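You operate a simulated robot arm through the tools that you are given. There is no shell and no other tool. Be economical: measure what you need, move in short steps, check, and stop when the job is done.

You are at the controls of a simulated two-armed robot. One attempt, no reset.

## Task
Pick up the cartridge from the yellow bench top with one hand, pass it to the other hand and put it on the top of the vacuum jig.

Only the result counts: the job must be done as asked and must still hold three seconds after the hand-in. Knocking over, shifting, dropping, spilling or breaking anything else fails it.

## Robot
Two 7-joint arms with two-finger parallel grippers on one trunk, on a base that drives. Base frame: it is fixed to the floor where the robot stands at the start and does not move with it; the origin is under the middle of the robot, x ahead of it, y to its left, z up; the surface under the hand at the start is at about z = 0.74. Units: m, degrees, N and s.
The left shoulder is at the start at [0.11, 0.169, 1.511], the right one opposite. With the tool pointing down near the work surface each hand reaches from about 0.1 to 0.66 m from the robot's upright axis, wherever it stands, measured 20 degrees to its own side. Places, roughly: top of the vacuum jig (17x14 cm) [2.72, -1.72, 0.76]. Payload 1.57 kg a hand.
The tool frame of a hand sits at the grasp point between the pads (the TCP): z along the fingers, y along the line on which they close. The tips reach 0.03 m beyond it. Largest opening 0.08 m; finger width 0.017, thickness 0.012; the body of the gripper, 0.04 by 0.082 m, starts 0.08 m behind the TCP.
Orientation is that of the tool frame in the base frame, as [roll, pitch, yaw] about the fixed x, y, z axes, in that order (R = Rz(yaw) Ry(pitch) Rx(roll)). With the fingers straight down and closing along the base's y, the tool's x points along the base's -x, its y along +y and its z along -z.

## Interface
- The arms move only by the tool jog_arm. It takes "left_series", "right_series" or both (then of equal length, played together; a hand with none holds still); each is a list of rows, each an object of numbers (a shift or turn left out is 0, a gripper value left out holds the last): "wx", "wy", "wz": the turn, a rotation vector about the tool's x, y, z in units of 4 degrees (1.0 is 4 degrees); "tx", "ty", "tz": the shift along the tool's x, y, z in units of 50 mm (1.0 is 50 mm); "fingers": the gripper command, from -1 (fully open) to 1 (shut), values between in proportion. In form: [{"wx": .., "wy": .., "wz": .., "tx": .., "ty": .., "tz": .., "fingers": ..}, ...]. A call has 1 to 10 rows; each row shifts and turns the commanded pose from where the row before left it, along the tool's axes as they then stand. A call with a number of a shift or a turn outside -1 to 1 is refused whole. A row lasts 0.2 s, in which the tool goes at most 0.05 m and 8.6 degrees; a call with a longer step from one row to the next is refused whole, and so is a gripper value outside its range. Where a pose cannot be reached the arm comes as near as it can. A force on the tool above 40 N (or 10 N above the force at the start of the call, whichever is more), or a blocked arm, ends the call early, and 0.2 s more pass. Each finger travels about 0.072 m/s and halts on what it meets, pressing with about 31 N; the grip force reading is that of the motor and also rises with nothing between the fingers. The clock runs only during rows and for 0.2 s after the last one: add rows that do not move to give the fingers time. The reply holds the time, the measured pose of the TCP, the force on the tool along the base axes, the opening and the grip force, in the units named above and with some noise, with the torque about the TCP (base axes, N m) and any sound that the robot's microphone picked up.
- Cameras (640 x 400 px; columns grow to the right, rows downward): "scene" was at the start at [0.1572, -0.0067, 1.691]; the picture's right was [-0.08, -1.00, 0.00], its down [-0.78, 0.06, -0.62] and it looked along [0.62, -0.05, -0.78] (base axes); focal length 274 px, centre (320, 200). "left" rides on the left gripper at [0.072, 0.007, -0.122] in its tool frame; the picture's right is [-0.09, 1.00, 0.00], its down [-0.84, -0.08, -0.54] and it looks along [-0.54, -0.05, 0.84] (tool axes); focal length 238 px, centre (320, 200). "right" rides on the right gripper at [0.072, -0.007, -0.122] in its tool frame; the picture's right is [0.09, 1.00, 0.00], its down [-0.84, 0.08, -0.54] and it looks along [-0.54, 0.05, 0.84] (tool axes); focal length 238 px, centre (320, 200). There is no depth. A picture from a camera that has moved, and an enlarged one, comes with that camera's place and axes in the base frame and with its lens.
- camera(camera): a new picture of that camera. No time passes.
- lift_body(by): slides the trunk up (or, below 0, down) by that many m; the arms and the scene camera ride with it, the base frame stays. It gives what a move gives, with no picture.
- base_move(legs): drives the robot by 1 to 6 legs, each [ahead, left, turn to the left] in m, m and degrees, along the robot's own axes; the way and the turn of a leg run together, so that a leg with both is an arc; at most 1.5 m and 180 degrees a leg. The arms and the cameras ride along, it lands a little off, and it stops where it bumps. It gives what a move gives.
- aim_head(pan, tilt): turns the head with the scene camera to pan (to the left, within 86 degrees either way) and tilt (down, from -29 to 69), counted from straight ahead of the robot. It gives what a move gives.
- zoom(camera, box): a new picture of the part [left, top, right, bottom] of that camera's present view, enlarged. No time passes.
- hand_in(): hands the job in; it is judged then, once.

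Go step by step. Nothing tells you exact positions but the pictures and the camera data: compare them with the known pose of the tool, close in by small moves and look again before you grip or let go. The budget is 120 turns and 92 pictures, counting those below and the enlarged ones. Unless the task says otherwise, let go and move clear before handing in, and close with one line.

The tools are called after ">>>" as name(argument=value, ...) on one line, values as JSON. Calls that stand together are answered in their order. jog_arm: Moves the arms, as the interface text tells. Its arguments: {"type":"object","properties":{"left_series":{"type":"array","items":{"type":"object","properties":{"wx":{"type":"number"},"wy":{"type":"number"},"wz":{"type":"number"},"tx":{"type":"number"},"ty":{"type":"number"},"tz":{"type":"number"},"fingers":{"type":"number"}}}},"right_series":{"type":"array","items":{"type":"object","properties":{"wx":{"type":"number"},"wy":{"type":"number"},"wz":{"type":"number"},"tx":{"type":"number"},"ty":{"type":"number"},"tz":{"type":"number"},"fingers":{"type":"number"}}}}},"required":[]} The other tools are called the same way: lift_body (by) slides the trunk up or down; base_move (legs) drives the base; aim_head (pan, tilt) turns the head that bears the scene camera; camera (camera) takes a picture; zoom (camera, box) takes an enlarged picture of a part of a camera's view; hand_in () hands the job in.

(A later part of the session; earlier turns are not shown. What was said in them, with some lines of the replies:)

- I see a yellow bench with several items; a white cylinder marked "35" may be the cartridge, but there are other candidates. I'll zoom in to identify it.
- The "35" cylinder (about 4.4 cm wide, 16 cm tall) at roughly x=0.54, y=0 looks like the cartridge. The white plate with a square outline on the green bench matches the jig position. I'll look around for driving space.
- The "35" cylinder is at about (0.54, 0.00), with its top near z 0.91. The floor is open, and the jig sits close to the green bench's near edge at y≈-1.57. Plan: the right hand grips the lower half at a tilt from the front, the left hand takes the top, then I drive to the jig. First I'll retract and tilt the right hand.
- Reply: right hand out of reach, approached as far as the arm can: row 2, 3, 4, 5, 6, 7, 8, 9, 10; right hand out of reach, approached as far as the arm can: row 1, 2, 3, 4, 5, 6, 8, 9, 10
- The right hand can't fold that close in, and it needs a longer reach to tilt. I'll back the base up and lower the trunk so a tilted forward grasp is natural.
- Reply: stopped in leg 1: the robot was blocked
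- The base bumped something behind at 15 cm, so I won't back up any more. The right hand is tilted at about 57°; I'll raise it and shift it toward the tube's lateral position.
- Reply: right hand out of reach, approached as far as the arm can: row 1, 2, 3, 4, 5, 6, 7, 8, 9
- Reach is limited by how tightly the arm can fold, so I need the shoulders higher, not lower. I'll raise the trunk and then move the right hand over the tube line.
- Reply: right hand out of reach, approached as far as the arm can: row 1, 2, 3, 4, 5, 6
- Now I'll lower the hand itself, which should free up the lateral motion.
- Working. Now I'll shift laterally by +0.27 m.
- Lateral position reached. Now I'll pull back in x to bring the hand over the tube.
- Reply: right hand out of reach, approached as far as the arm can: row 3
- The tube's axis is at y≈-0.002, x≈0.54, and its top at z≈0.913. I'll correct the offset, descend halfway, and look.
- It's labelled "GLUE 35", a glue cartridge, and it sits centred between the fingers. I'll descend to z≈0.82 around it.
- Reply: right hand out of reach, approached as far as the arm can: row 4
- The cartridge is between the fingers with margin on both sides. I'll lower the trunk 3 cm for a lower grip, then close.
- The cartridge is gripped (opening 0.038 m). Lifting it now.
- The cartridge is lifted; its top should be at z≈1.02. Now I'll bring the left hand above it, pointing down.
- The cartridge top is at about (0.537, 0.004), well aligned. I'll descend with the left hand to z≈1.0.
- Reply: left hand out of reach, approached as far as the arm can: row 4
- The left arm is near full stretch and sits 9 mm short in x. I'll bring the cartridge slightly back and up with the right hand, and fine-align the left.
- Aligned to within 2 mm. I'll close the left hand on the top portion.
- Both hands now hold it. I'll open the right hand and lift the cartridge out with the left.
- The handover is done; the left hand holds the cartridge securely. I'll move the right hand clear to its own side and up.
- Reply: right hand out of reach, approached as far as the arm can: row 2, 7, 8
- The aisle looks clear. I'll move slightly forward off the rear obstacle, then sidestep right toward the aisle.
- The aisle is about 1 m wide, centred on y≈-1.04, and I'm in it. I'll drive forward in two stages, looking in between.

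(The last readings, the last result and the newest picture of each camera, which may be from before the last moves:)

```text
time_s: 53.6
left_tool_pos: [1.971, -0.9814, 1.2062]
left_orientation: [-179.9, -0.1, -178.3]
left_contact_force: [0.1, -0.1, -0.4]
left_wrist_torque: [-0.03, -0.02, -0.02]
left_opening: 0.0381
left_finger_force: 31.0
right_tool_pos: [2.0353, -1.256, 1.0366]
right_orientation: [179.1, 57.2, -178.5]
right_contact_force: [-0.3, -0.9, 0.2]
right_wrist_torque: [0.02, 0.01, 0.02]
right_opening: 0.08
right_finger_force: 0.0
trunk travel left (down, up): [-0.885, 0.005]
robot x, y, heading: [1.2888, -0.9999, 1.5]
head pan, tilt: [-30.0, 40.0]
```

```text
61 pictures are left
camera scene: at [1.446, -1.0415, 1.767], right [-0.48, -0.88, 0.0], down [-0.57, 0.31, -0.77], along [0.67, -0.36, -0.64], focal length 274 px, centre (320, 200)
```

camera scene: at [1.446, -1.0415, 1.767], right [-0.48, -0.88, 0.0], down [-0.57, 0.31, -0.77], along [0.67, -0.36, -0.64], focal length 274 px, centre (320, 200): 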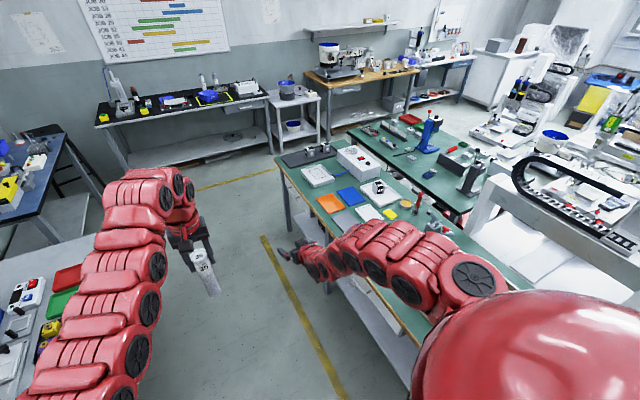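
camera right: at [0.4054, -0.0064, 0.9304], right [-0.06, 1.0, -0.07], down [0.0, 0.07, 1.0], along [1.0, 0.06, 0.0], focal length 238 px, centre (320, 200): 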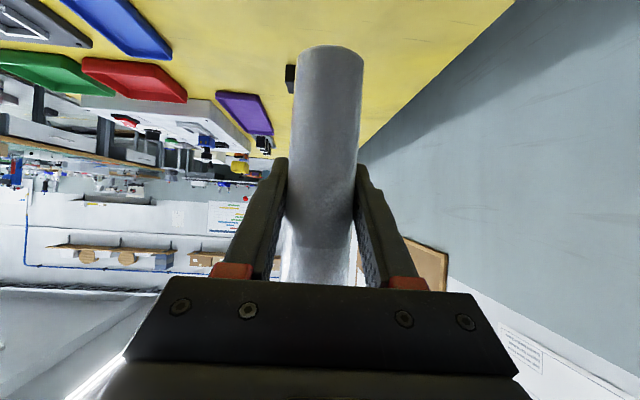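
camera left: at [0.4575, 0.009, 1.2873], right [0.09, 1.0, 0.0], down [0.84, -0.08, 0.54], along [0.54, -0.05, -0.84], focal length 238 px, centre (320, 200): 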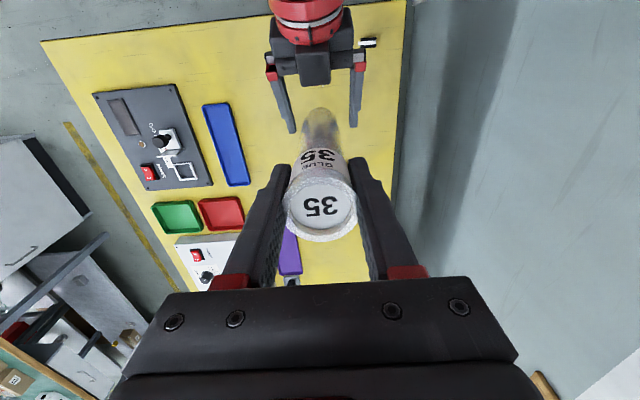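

The jig is visible at the far end of the green bench, and its neighbours are low. I'll continue forward to x≈2.55.

>>> base_move(legs=[[1.26, -0.06, -1.5]])

>>> aim_head(pan=-75, tilt=45)

>>> camera(camera="scene")

```text
time_s: 59.9
left_tool_pos: [3.2282, -1.0273, 1.2061]
left_orientation: [-179.9, 0.0, -179.2]
left_contact_force: [-0.6, 0.4, -1.8]
left_wrist_torque: [0.01, -0.03, 0.01]
left_opening: 0.0379
left_finger_force: 31.4
right_tool_pos: [3.2874, -1.3023, 1.0372]
right_orientation: [179.1, 57.2, -179.4]
right_contact_force: [0.3, 0.3, 0.1]
right_wrist_torque: [-0.02, 0.0, -0.02]
right_opening: 0.08
right_finger_force: 0.1
trunk travel left (down, up): [-0.885, 0.005]
robot x, y, heading: [2.5481, -1.0374, 0.6]
head pan, tilt: [-30.0, 40.0]
```

```text
time_s: 61.0
left_tool_pos: [3.228, -1.0271, 1.2063]
left_orientation: [-179.8, -0.1, -179.2]
left_contact_force: [-0.2, 0.3, -0.8]
left_wrist_torque: [-0.01, 0.03, -0.01]
left_opening: 0.038
left_finger_force: 30.9
right_tool_pos: [3.2889, -1.3035, 1.0374]
right_orientation: [179.0, 57.2, -179.4]
right_contact_force: [-0.4, -0.1, -0.1]
right_wrist_torque: [0.01, -0.04, 0.01]
right_opening: 0.08
right_finger_force: 0.1
trunk travel left (down, up): [-0.885, 0.005]
robot x, y, heading: [2.5432, -1.0405, 0.9]
head pan, tilt: [-75.0, 45.0]
```

```text
60 pictures are left
camera scene: at [2.6504, -1.1162, 1.7598], right [-0.96, -0.27, 0.0], down [-0.19, 0.68, -0.71], along [0.19, -0.68, -0.71], focal length 274 px, centre (320, 200)
```

scene: 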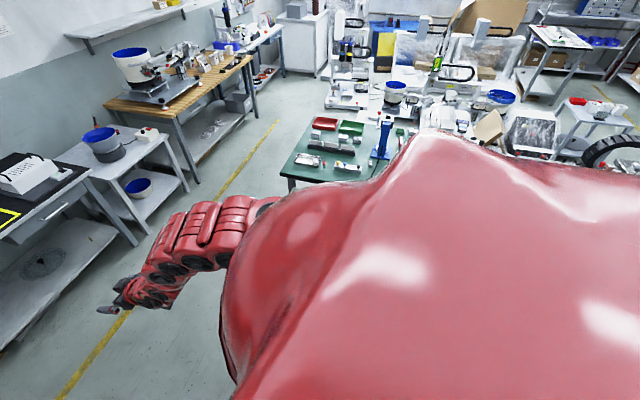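

Now I'll turn toward the jig, first partway, then look.

>>> base_move(legs=[[0, 0, -50]])

>>> aim_head(pan=-30, tilt=50)

>>> camera(camera="scene")

```text
time_s: 63.7
left_tool_pos: [3.0016, -1.5472, 1.2062]
left_orientation: [-179.9, -0.1, 131.7]
left_contact_force: [0.1, -0.1, -1.0]
left_wrist_torque: [0.0, 0.02, 0.02]
left_opening: 0.0376
left_finger_force: 31.0
right_tool_pos: [2.8312, -1.7732, 1.0372]
right_orientation: [179.2, 57.3, 131.4]
right_contact_force: [0.3, -0.2, 0.0]
right_wrist_torque: [0.0, 0.04, 0.04]
right_opening: 0.0801
right_finger_force: 0.0
trunk travel left (down, up): [-0.885, 0.005]
robot x, y, heading: [2.5459, -1.0391, -48.4]
head pan, tilt: [-75.0, 45.0]
```

```text
time_s: 64.8
left_tool_pos: [3.0009, -1.5473, 1.2064]
left_orientation: [-180.0, 0.0, 131.7]
left_contact_force: [-0.1, 0.2, -0.9]
left_wrist_torque: [-0.01, 0.0, 0.0]
left_opening: 0.0377
left_finger_force: 30.1
right_tool_pos: [2.8309, -1.7731, 1.0356]
right_orientation: [179.1, 57.2, 131.4]
right_contact_force: [0.4, -0.8, 0.2]
right_wrist_torque: [0.02, 0.02, 0.0]
right_opening: 0.08
right_finger_force: 0.1
trunk travel left (down, up): [-0.885, 0.005]
robot x, y, heading: [2.5498, -1.0382, -48.7]
head pan, tilt: [-30.0, 50.0]
```

```text
59 pictures are left
camera scene: at [2.6166, -1.1746, 1.7529], right [-0.98, -0.2, 0.0], down [-0.15, 0.75, -0.64], along [0.13, -0.63, -0.77], focal length 274 px, centre (320, 200)
```

scene: 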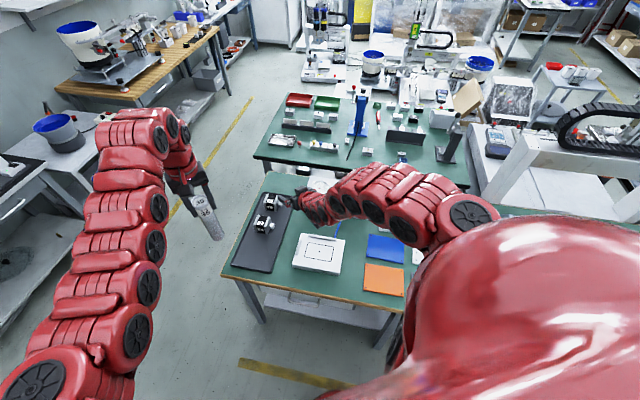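

The jig is at about (2.74, -1.71), clear and flat with a square outline. I'll finish the turn to face the bench and approach by about 0.1 m.

>>> base_move(legs=[[0, 0, -41.3], [0.09, 0, 0]])

>>> aim_head(pan=5, tilt=55)

>>> camera(camera="scene")

```text
time_s: 67.8
left_tool_pos: [2.5557, -1.8083, 1.2081]
left_orientation: [-179.9, 0.0, 90.6]
left_contact_force: [0.3, 0.1, -1.1]
left_wrist_torque: [-0.02, -0.02, 0.02]
left_opening: 0.0379
left_finger_force: 30.6
right_tool_pos: [2.2784, -1.8678, 1.0364]
right_orientation: [178.9, 57.3, 90.4]
right_contact_force: [0.7, 0.0, -0.8]
right_wrist_torque: [0.01, 0.02, 0.01]
right_opening: 0.0802
right_finger_force: 0.1
trunk travel left (down, up): [-0.885, 0.005]
robot x, y, heading: [2.5446, -1.1267, -89.7]
head pan, tilt: [-30.0, 50.0]
```

```text
time_s: 68.8
left_tool_pos: [2.5553, -1.8113, 1.2069]
left_orientation: [-179.9, 0.0, 90.6]
left_contact_force: [-1.0, 0.9, -0.9]
left_wrist_torque: [-0.03, -0.01, -0.02]
left_opening: 0.0382
left_finger_force: 31.1
right_tool_pos: [2.2777, -1.8691, 1.0375]
right_orientation: [179.0, 57.2, 90.3]
right_contact_force: [0.1, -0.3, 0.0]
right_wrist_torque: [-0.03, 0.0, -0.01]
right_opening: 0.0801
right_finger_force: 0.0
trunk travel left (down, up): [-0.885, 0.005]
robot x, y, heading: [2.5486, -1.1299, -89.3]
head pan, tilt: [5.0, 55.0]
```

```text
58 pictures are left
camera scene: at [2.5561, -1.2809, 1.7465], right [-1.0, -0.09, 0.0], down [-0.08, 0.82, -0.57], along [0.05, -0.57, -0.82], focal length 274 px, centre (320, 200)
```

scene: 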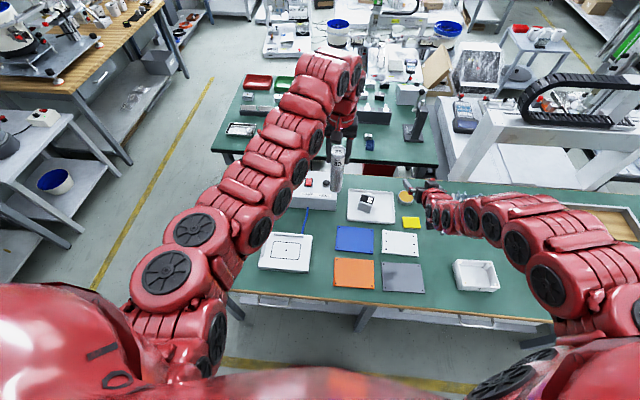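

The jig's top centre is at about (2.72, -1.71). I'll move the left hand laterally over it, then diagonally down and back, staying well above it.

>>> jog_arm(left_series=[{"ty": 0.8}, {"ty": 0.8}, {"ty": 0.8}, {"ty": 0.86}, {"tx": 0.5, "tz": 0.75}, {"tx": 0.5, "tz": 0.75}, {"tx": 0.5, "tz": 0.75}, {"tx": 0.5, "tz": 0.75}, {}])

>>> camera(camera="left")

>>> camera(camera="scene")

```text
time_s: 70.8
left_tool_pos: [2.7161, -1.7099, 1.0545]
left_orientation: [-179.9, 0.0, 90.5]
left_contact_force: [-0.4, -1.1, -0.8]
left_wrist_torque: [0.0, -0.01, 0.03]
left_opening: 0.0379
left_finger_force: 31.0
right_tool_pos: [2.2799, -1.8706, 1.0368]
right_orientation: [179.1, 57.1, 90.3]
right_contact_force: [-0.3, -0.2, 0.2]
right_wrist_torque: [-0.03, 0.03, -0.02]
right_opening: 0.0799
right_finger_force: 0.0
trunk travel left (down, up): [-0.885, 0.005]
robot x, y, heading: [2.5481, -1.1298, -89.3]
head pan, tilt: [5.0, 55.0]
```

```text
57 pictures are left
camera left: at [2.7225, -1.6388, 1.1756], right [1.0, -0.08, 0.0], down [-0.07, -0.84, 0.54], along [-0.05, -0.54, -0.84], focal length 238 px, centre (320, 200)
```

left: 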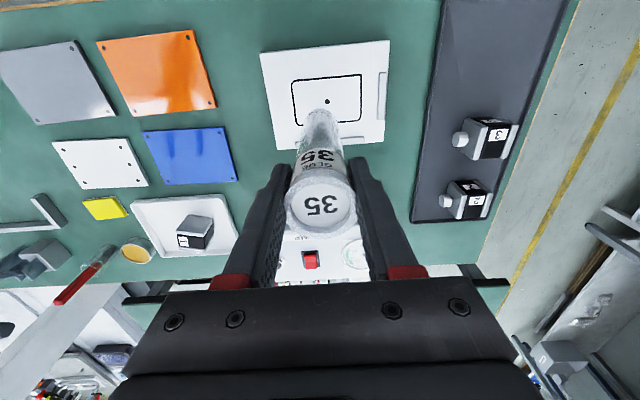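

```text
56 pictures are left
camera scene: at [2.557, -1.2828, 1.7463], right [-1.0, -0.1, 0.0], down [-0.08, 0.82, -0.57], along [0.05, -0.57, -0.82], focal length 274 px, centre (320, 200)
```

scene: 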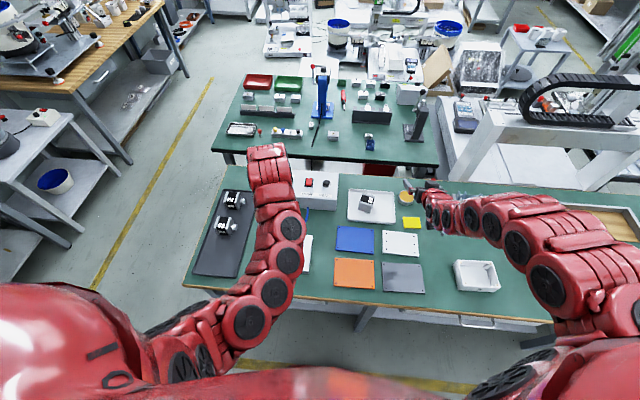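

The outlined square's centre is at about (2.725, -1.712). I expect contact at TCP z≈0.91, so I'll correct x and descend to about 0.93.

>>> jog_arm(left_series=[{"ty": 0.17, "tz": 0.6}, {"tz": 0.6}, {"tz": 0.6}, {"tz": 0.6}, {}])

>>> camera(camera="left")

>>> zoom(camera="scene", box=[210, 130, 400, 300])

```text
time_s: 72.0
left_tool_pos: [2.7222, -1.7099, 0.935]
left_orientation: [-180.0, -0.1, 90.5]
left_contact_force: [-0.3, -1.0, -1.0]
left_wrist_torque: [-0.02, 0.02, -0.02]
left_opening: 0.038
left_finger_force: 30.7
right_tool_pos: [2.2786, -1.8711, 1.0364]
right_orientation: [179.1, 57.2, 90.2]
right_contact_force: [0.4, -0.3, -0.1]
right_wrist_torque: [0.02, -0.02, 0.03]
right_opening: 0.0801
right_finger_force: 0.0
trunk travel left (down, up): [-0.885, 0.005]
robot x, y, heading: [2.5476, -1.13, -89.3]
head pan, tilt: [5.0, 55.0]
```

```text
55 pictures are left
camera left: at [2.7297, -1.637, 1.0569], right [1.0, -0.08, 0.0], down [-0.07, -0.84, 0.54], along [-0.05, -0.54, -0.84], focal length 238 px, centre (320, 200)
```

left: 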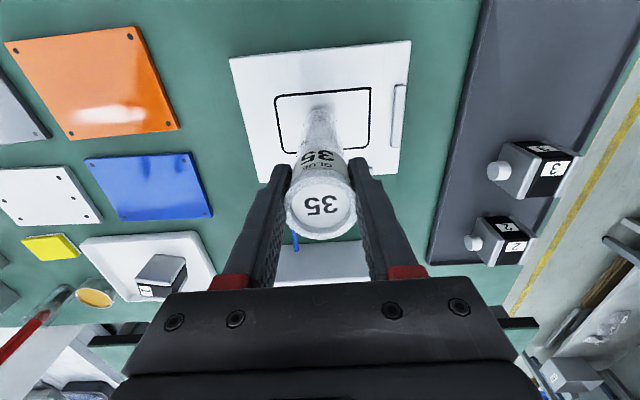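

```text
2.35 times, centred on (305, 215) of scene
camera zoom: at [2.5559, -1.2821, 1.7464], right [-1.0, -0.1, 0.0], down [-0.08, 0.82, -0.57], along [0.05, -0.57, -0.82], focal length 645 px, centre (355, 165)
```

zoom: 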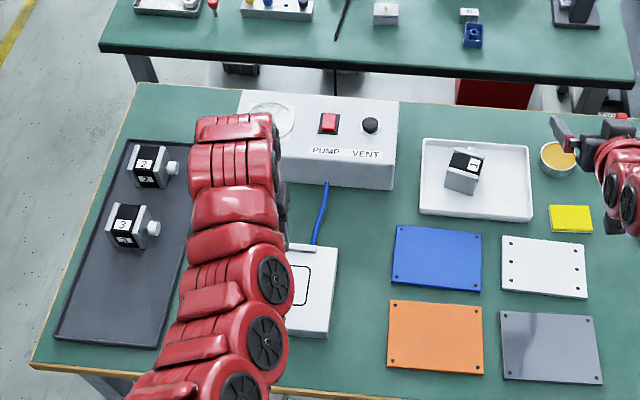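

The jig is confirmed: it's hosed to the "PUMP VENT" box. The cartridge is just above it, so I'll descend in 4 mm steps until contact.

>>> jog_arm(left_series=[{"tz": 0.08}, {"tz": 0.08}, {"tz": 0.08}, {"tz": 0.08}, {}])

```text
time_s: 73.2
left_tool_pos: [2.7246, -1.709, 0.9226]
left_orientation: [-180.0, 0.3, 90.5]
left_contact_force: [0.3, -3.1, 30.5]
left_wrist_torque: [-0.56, -0.73, -0.08]
left_opening: 0.0381
left_finger_force: 31.0
right_tool_pos: [2.2777, -1.8684, 1.037]
right_orientation: [179.0, 57.3, 90.2]
right_contact_force: [0.0, -0.7, -0.5]
right_wrist_torque: [-0.02, 0.02, -0.02]
right_opening: 0.08
right_finger_force: 0.0
trunk travel left (down, up): [-0.885, 0.005]
robot x, y, heading: [2.5471, -1.1307, -89.5]
head pan, tilt: [5.0, 55.0]
```

Contact at TCP z≈0.922 with 30 N. I'll ease off slightly before releasing.

>>> jog_arm(left_series=[{"tz": -0.04}, {}])

>>> zoom(camera="left", box=[220, 30, 420, 250])

```text
time_s: 73.8
left_tool_pos: [2.7248, -1.7094, 0.9216]
left_orientation: [-179.9, -0.1, 90.5]
left_contact_force: [-1.0, -2.0, 10.6]
left_wrist_torque: [-0.28, -0.29, -0.02]
left_opening: 0.038
left_finger_force: 31.5
right_tool_pos: [2.2786, -1.8681, 1.0369]
right_orientation: [179.0, 57.2, 90.3]
right_contact_force: [-0.9, 0.6, -0.2]
right_wrist_torque: [0.02, 0.0, 0.0]
right_opening: 0.0799
right_finger_force: 0.2
trunk travel left (down, up): [-0.885, 0.005]
robot x, y, heading: [2.5467, -1.1259, -89.5]
head pan, tilt: [5.0, 55.0]
```

```text
1.82 times, centred on (320, 140) of left
camera zoom: at [2.7312, -1.6365, 1.0427], right [1.0, -0.08, 0.0], down [-0.07, -0.84, 0.54], along [-0.05, -0.54, -0.84], focal length 433 px, centre (320, 309)
```

zoom: 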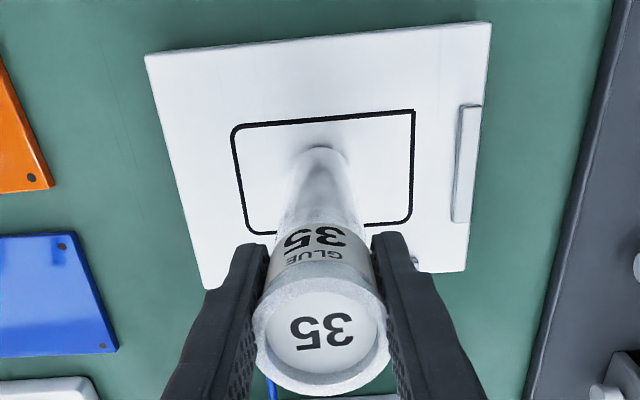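

It stands inside the outlined square. I'll ease a touch more, then open gently in stages.

>>> jog_arm(left_series=[{"tz": -0.02}, {"fingers": 0.0}, {"fingers": -0.1}, {"fingers": -0.3}, {"fingers": -0.6}, {"fingers": -1}, {"fingers": -1}, {"fingers": -1}])

>>> camera(camera="left")

```text
time_s: 75.6
left_tool_pos: [2.726, -1.7084, 0.9244]
left_orientation: [-179.9, -0.1, 90.4]
left_contact_force: [0.4, 0.1, 0.5]
left_wrist_torque: [0.02, 0.0, 0.0]
left_opening: 0.08
left_finger_force: 0.1
right_tool_pos: [2.2785, -1.8694, 1.0366]
right_orientation: [179.0, 57.2, 90.4]
right_contact_force: [1.0, -0.4, 0.0]
right_wrist_torque: [-0.03, 0.01, 0.02]
right_opening: 0.08
right_finger_force: 0.0
trunk travel left (down, up): [-0.885, 0.005]
robot x, y, heading: [2.5495, -1.13, -89.5]
head pan, tilt: [5.0, 55.0]
```

```text
52 pictures are left
camera left: at [2.7318, -1.6375, 1.0441], right [1.0, -0.08, 0.0], down [-0.07, -0.84, 0.54], along [-0.05, -0.54, -0.84], focal length 238 px, centre (320, 200)
```

left: 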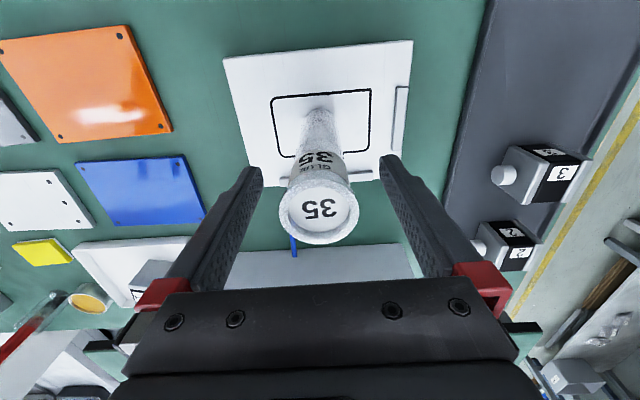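

Released and standing. I'll withdraw the left hand straight up.

>>> jog_arm(left_series=[{"tz": -0.4}, {"tz": -0.7}, {"tz": -0.7}, {"tz": -0.7}, {}])

>>> camera(camera="left")

```text
time_s: 76.8
left_tool_pos: [2.7247, -1.7088, 1.048]
left_orientation: [-179.9, -0.2, 90.6]
left_contact_force: [-1.0, -0.1, 0.2]
left_wrist_torque: [0.02, -0.02, 0.0]
left_opening: 0.0799
left_finger_force: 0.0
right_tool_pos: [2.2789, -1.8698, 1.0363]
right_orientation: [179.0, 57.2, 90.5]
right_contact_force: [-1.3, -0.1, 0.2]
right_wrist_torque: [-0.03, -0.01, 0.02]
right_opening: 0.0798
right_finger_force: 0.0
trunk travel left (down, up): [-0.885, 0.005]
robot x, y, heading: [2.547, -1.1282, -89.6]
head pan, tilt: [5.0, 55.0]
```

```text
51 pictures are left
camera left: at [2.7314, -1.6378, 1.1692], right [1.0, -0.08, 0.0], down [-0.07, -0.84, 0.54], along [-0.05, -0.54, -0.84], focal length 238 px, centre (320, 200)
```

left: 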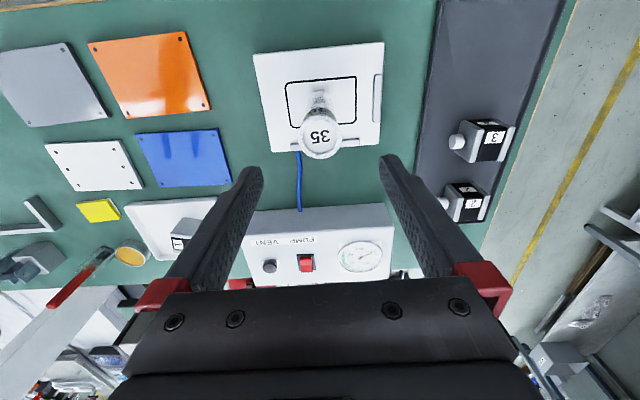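

The cartridge stands upright and free at the centre of the vacuum jig, both hands are clear of it, and nothing around it looks disturbed. I'm handing in.

>>> hand_in()

```text
The job is handed in.
```

The glue cartridge (labelled "GLUE 35") was picked up with the right hand, passed to the left, and left standing upright on top of the vacuum jig; while backing away from the yellow bench, the base bumped something behind it that I did not see, so I can't rule out that it shifted.
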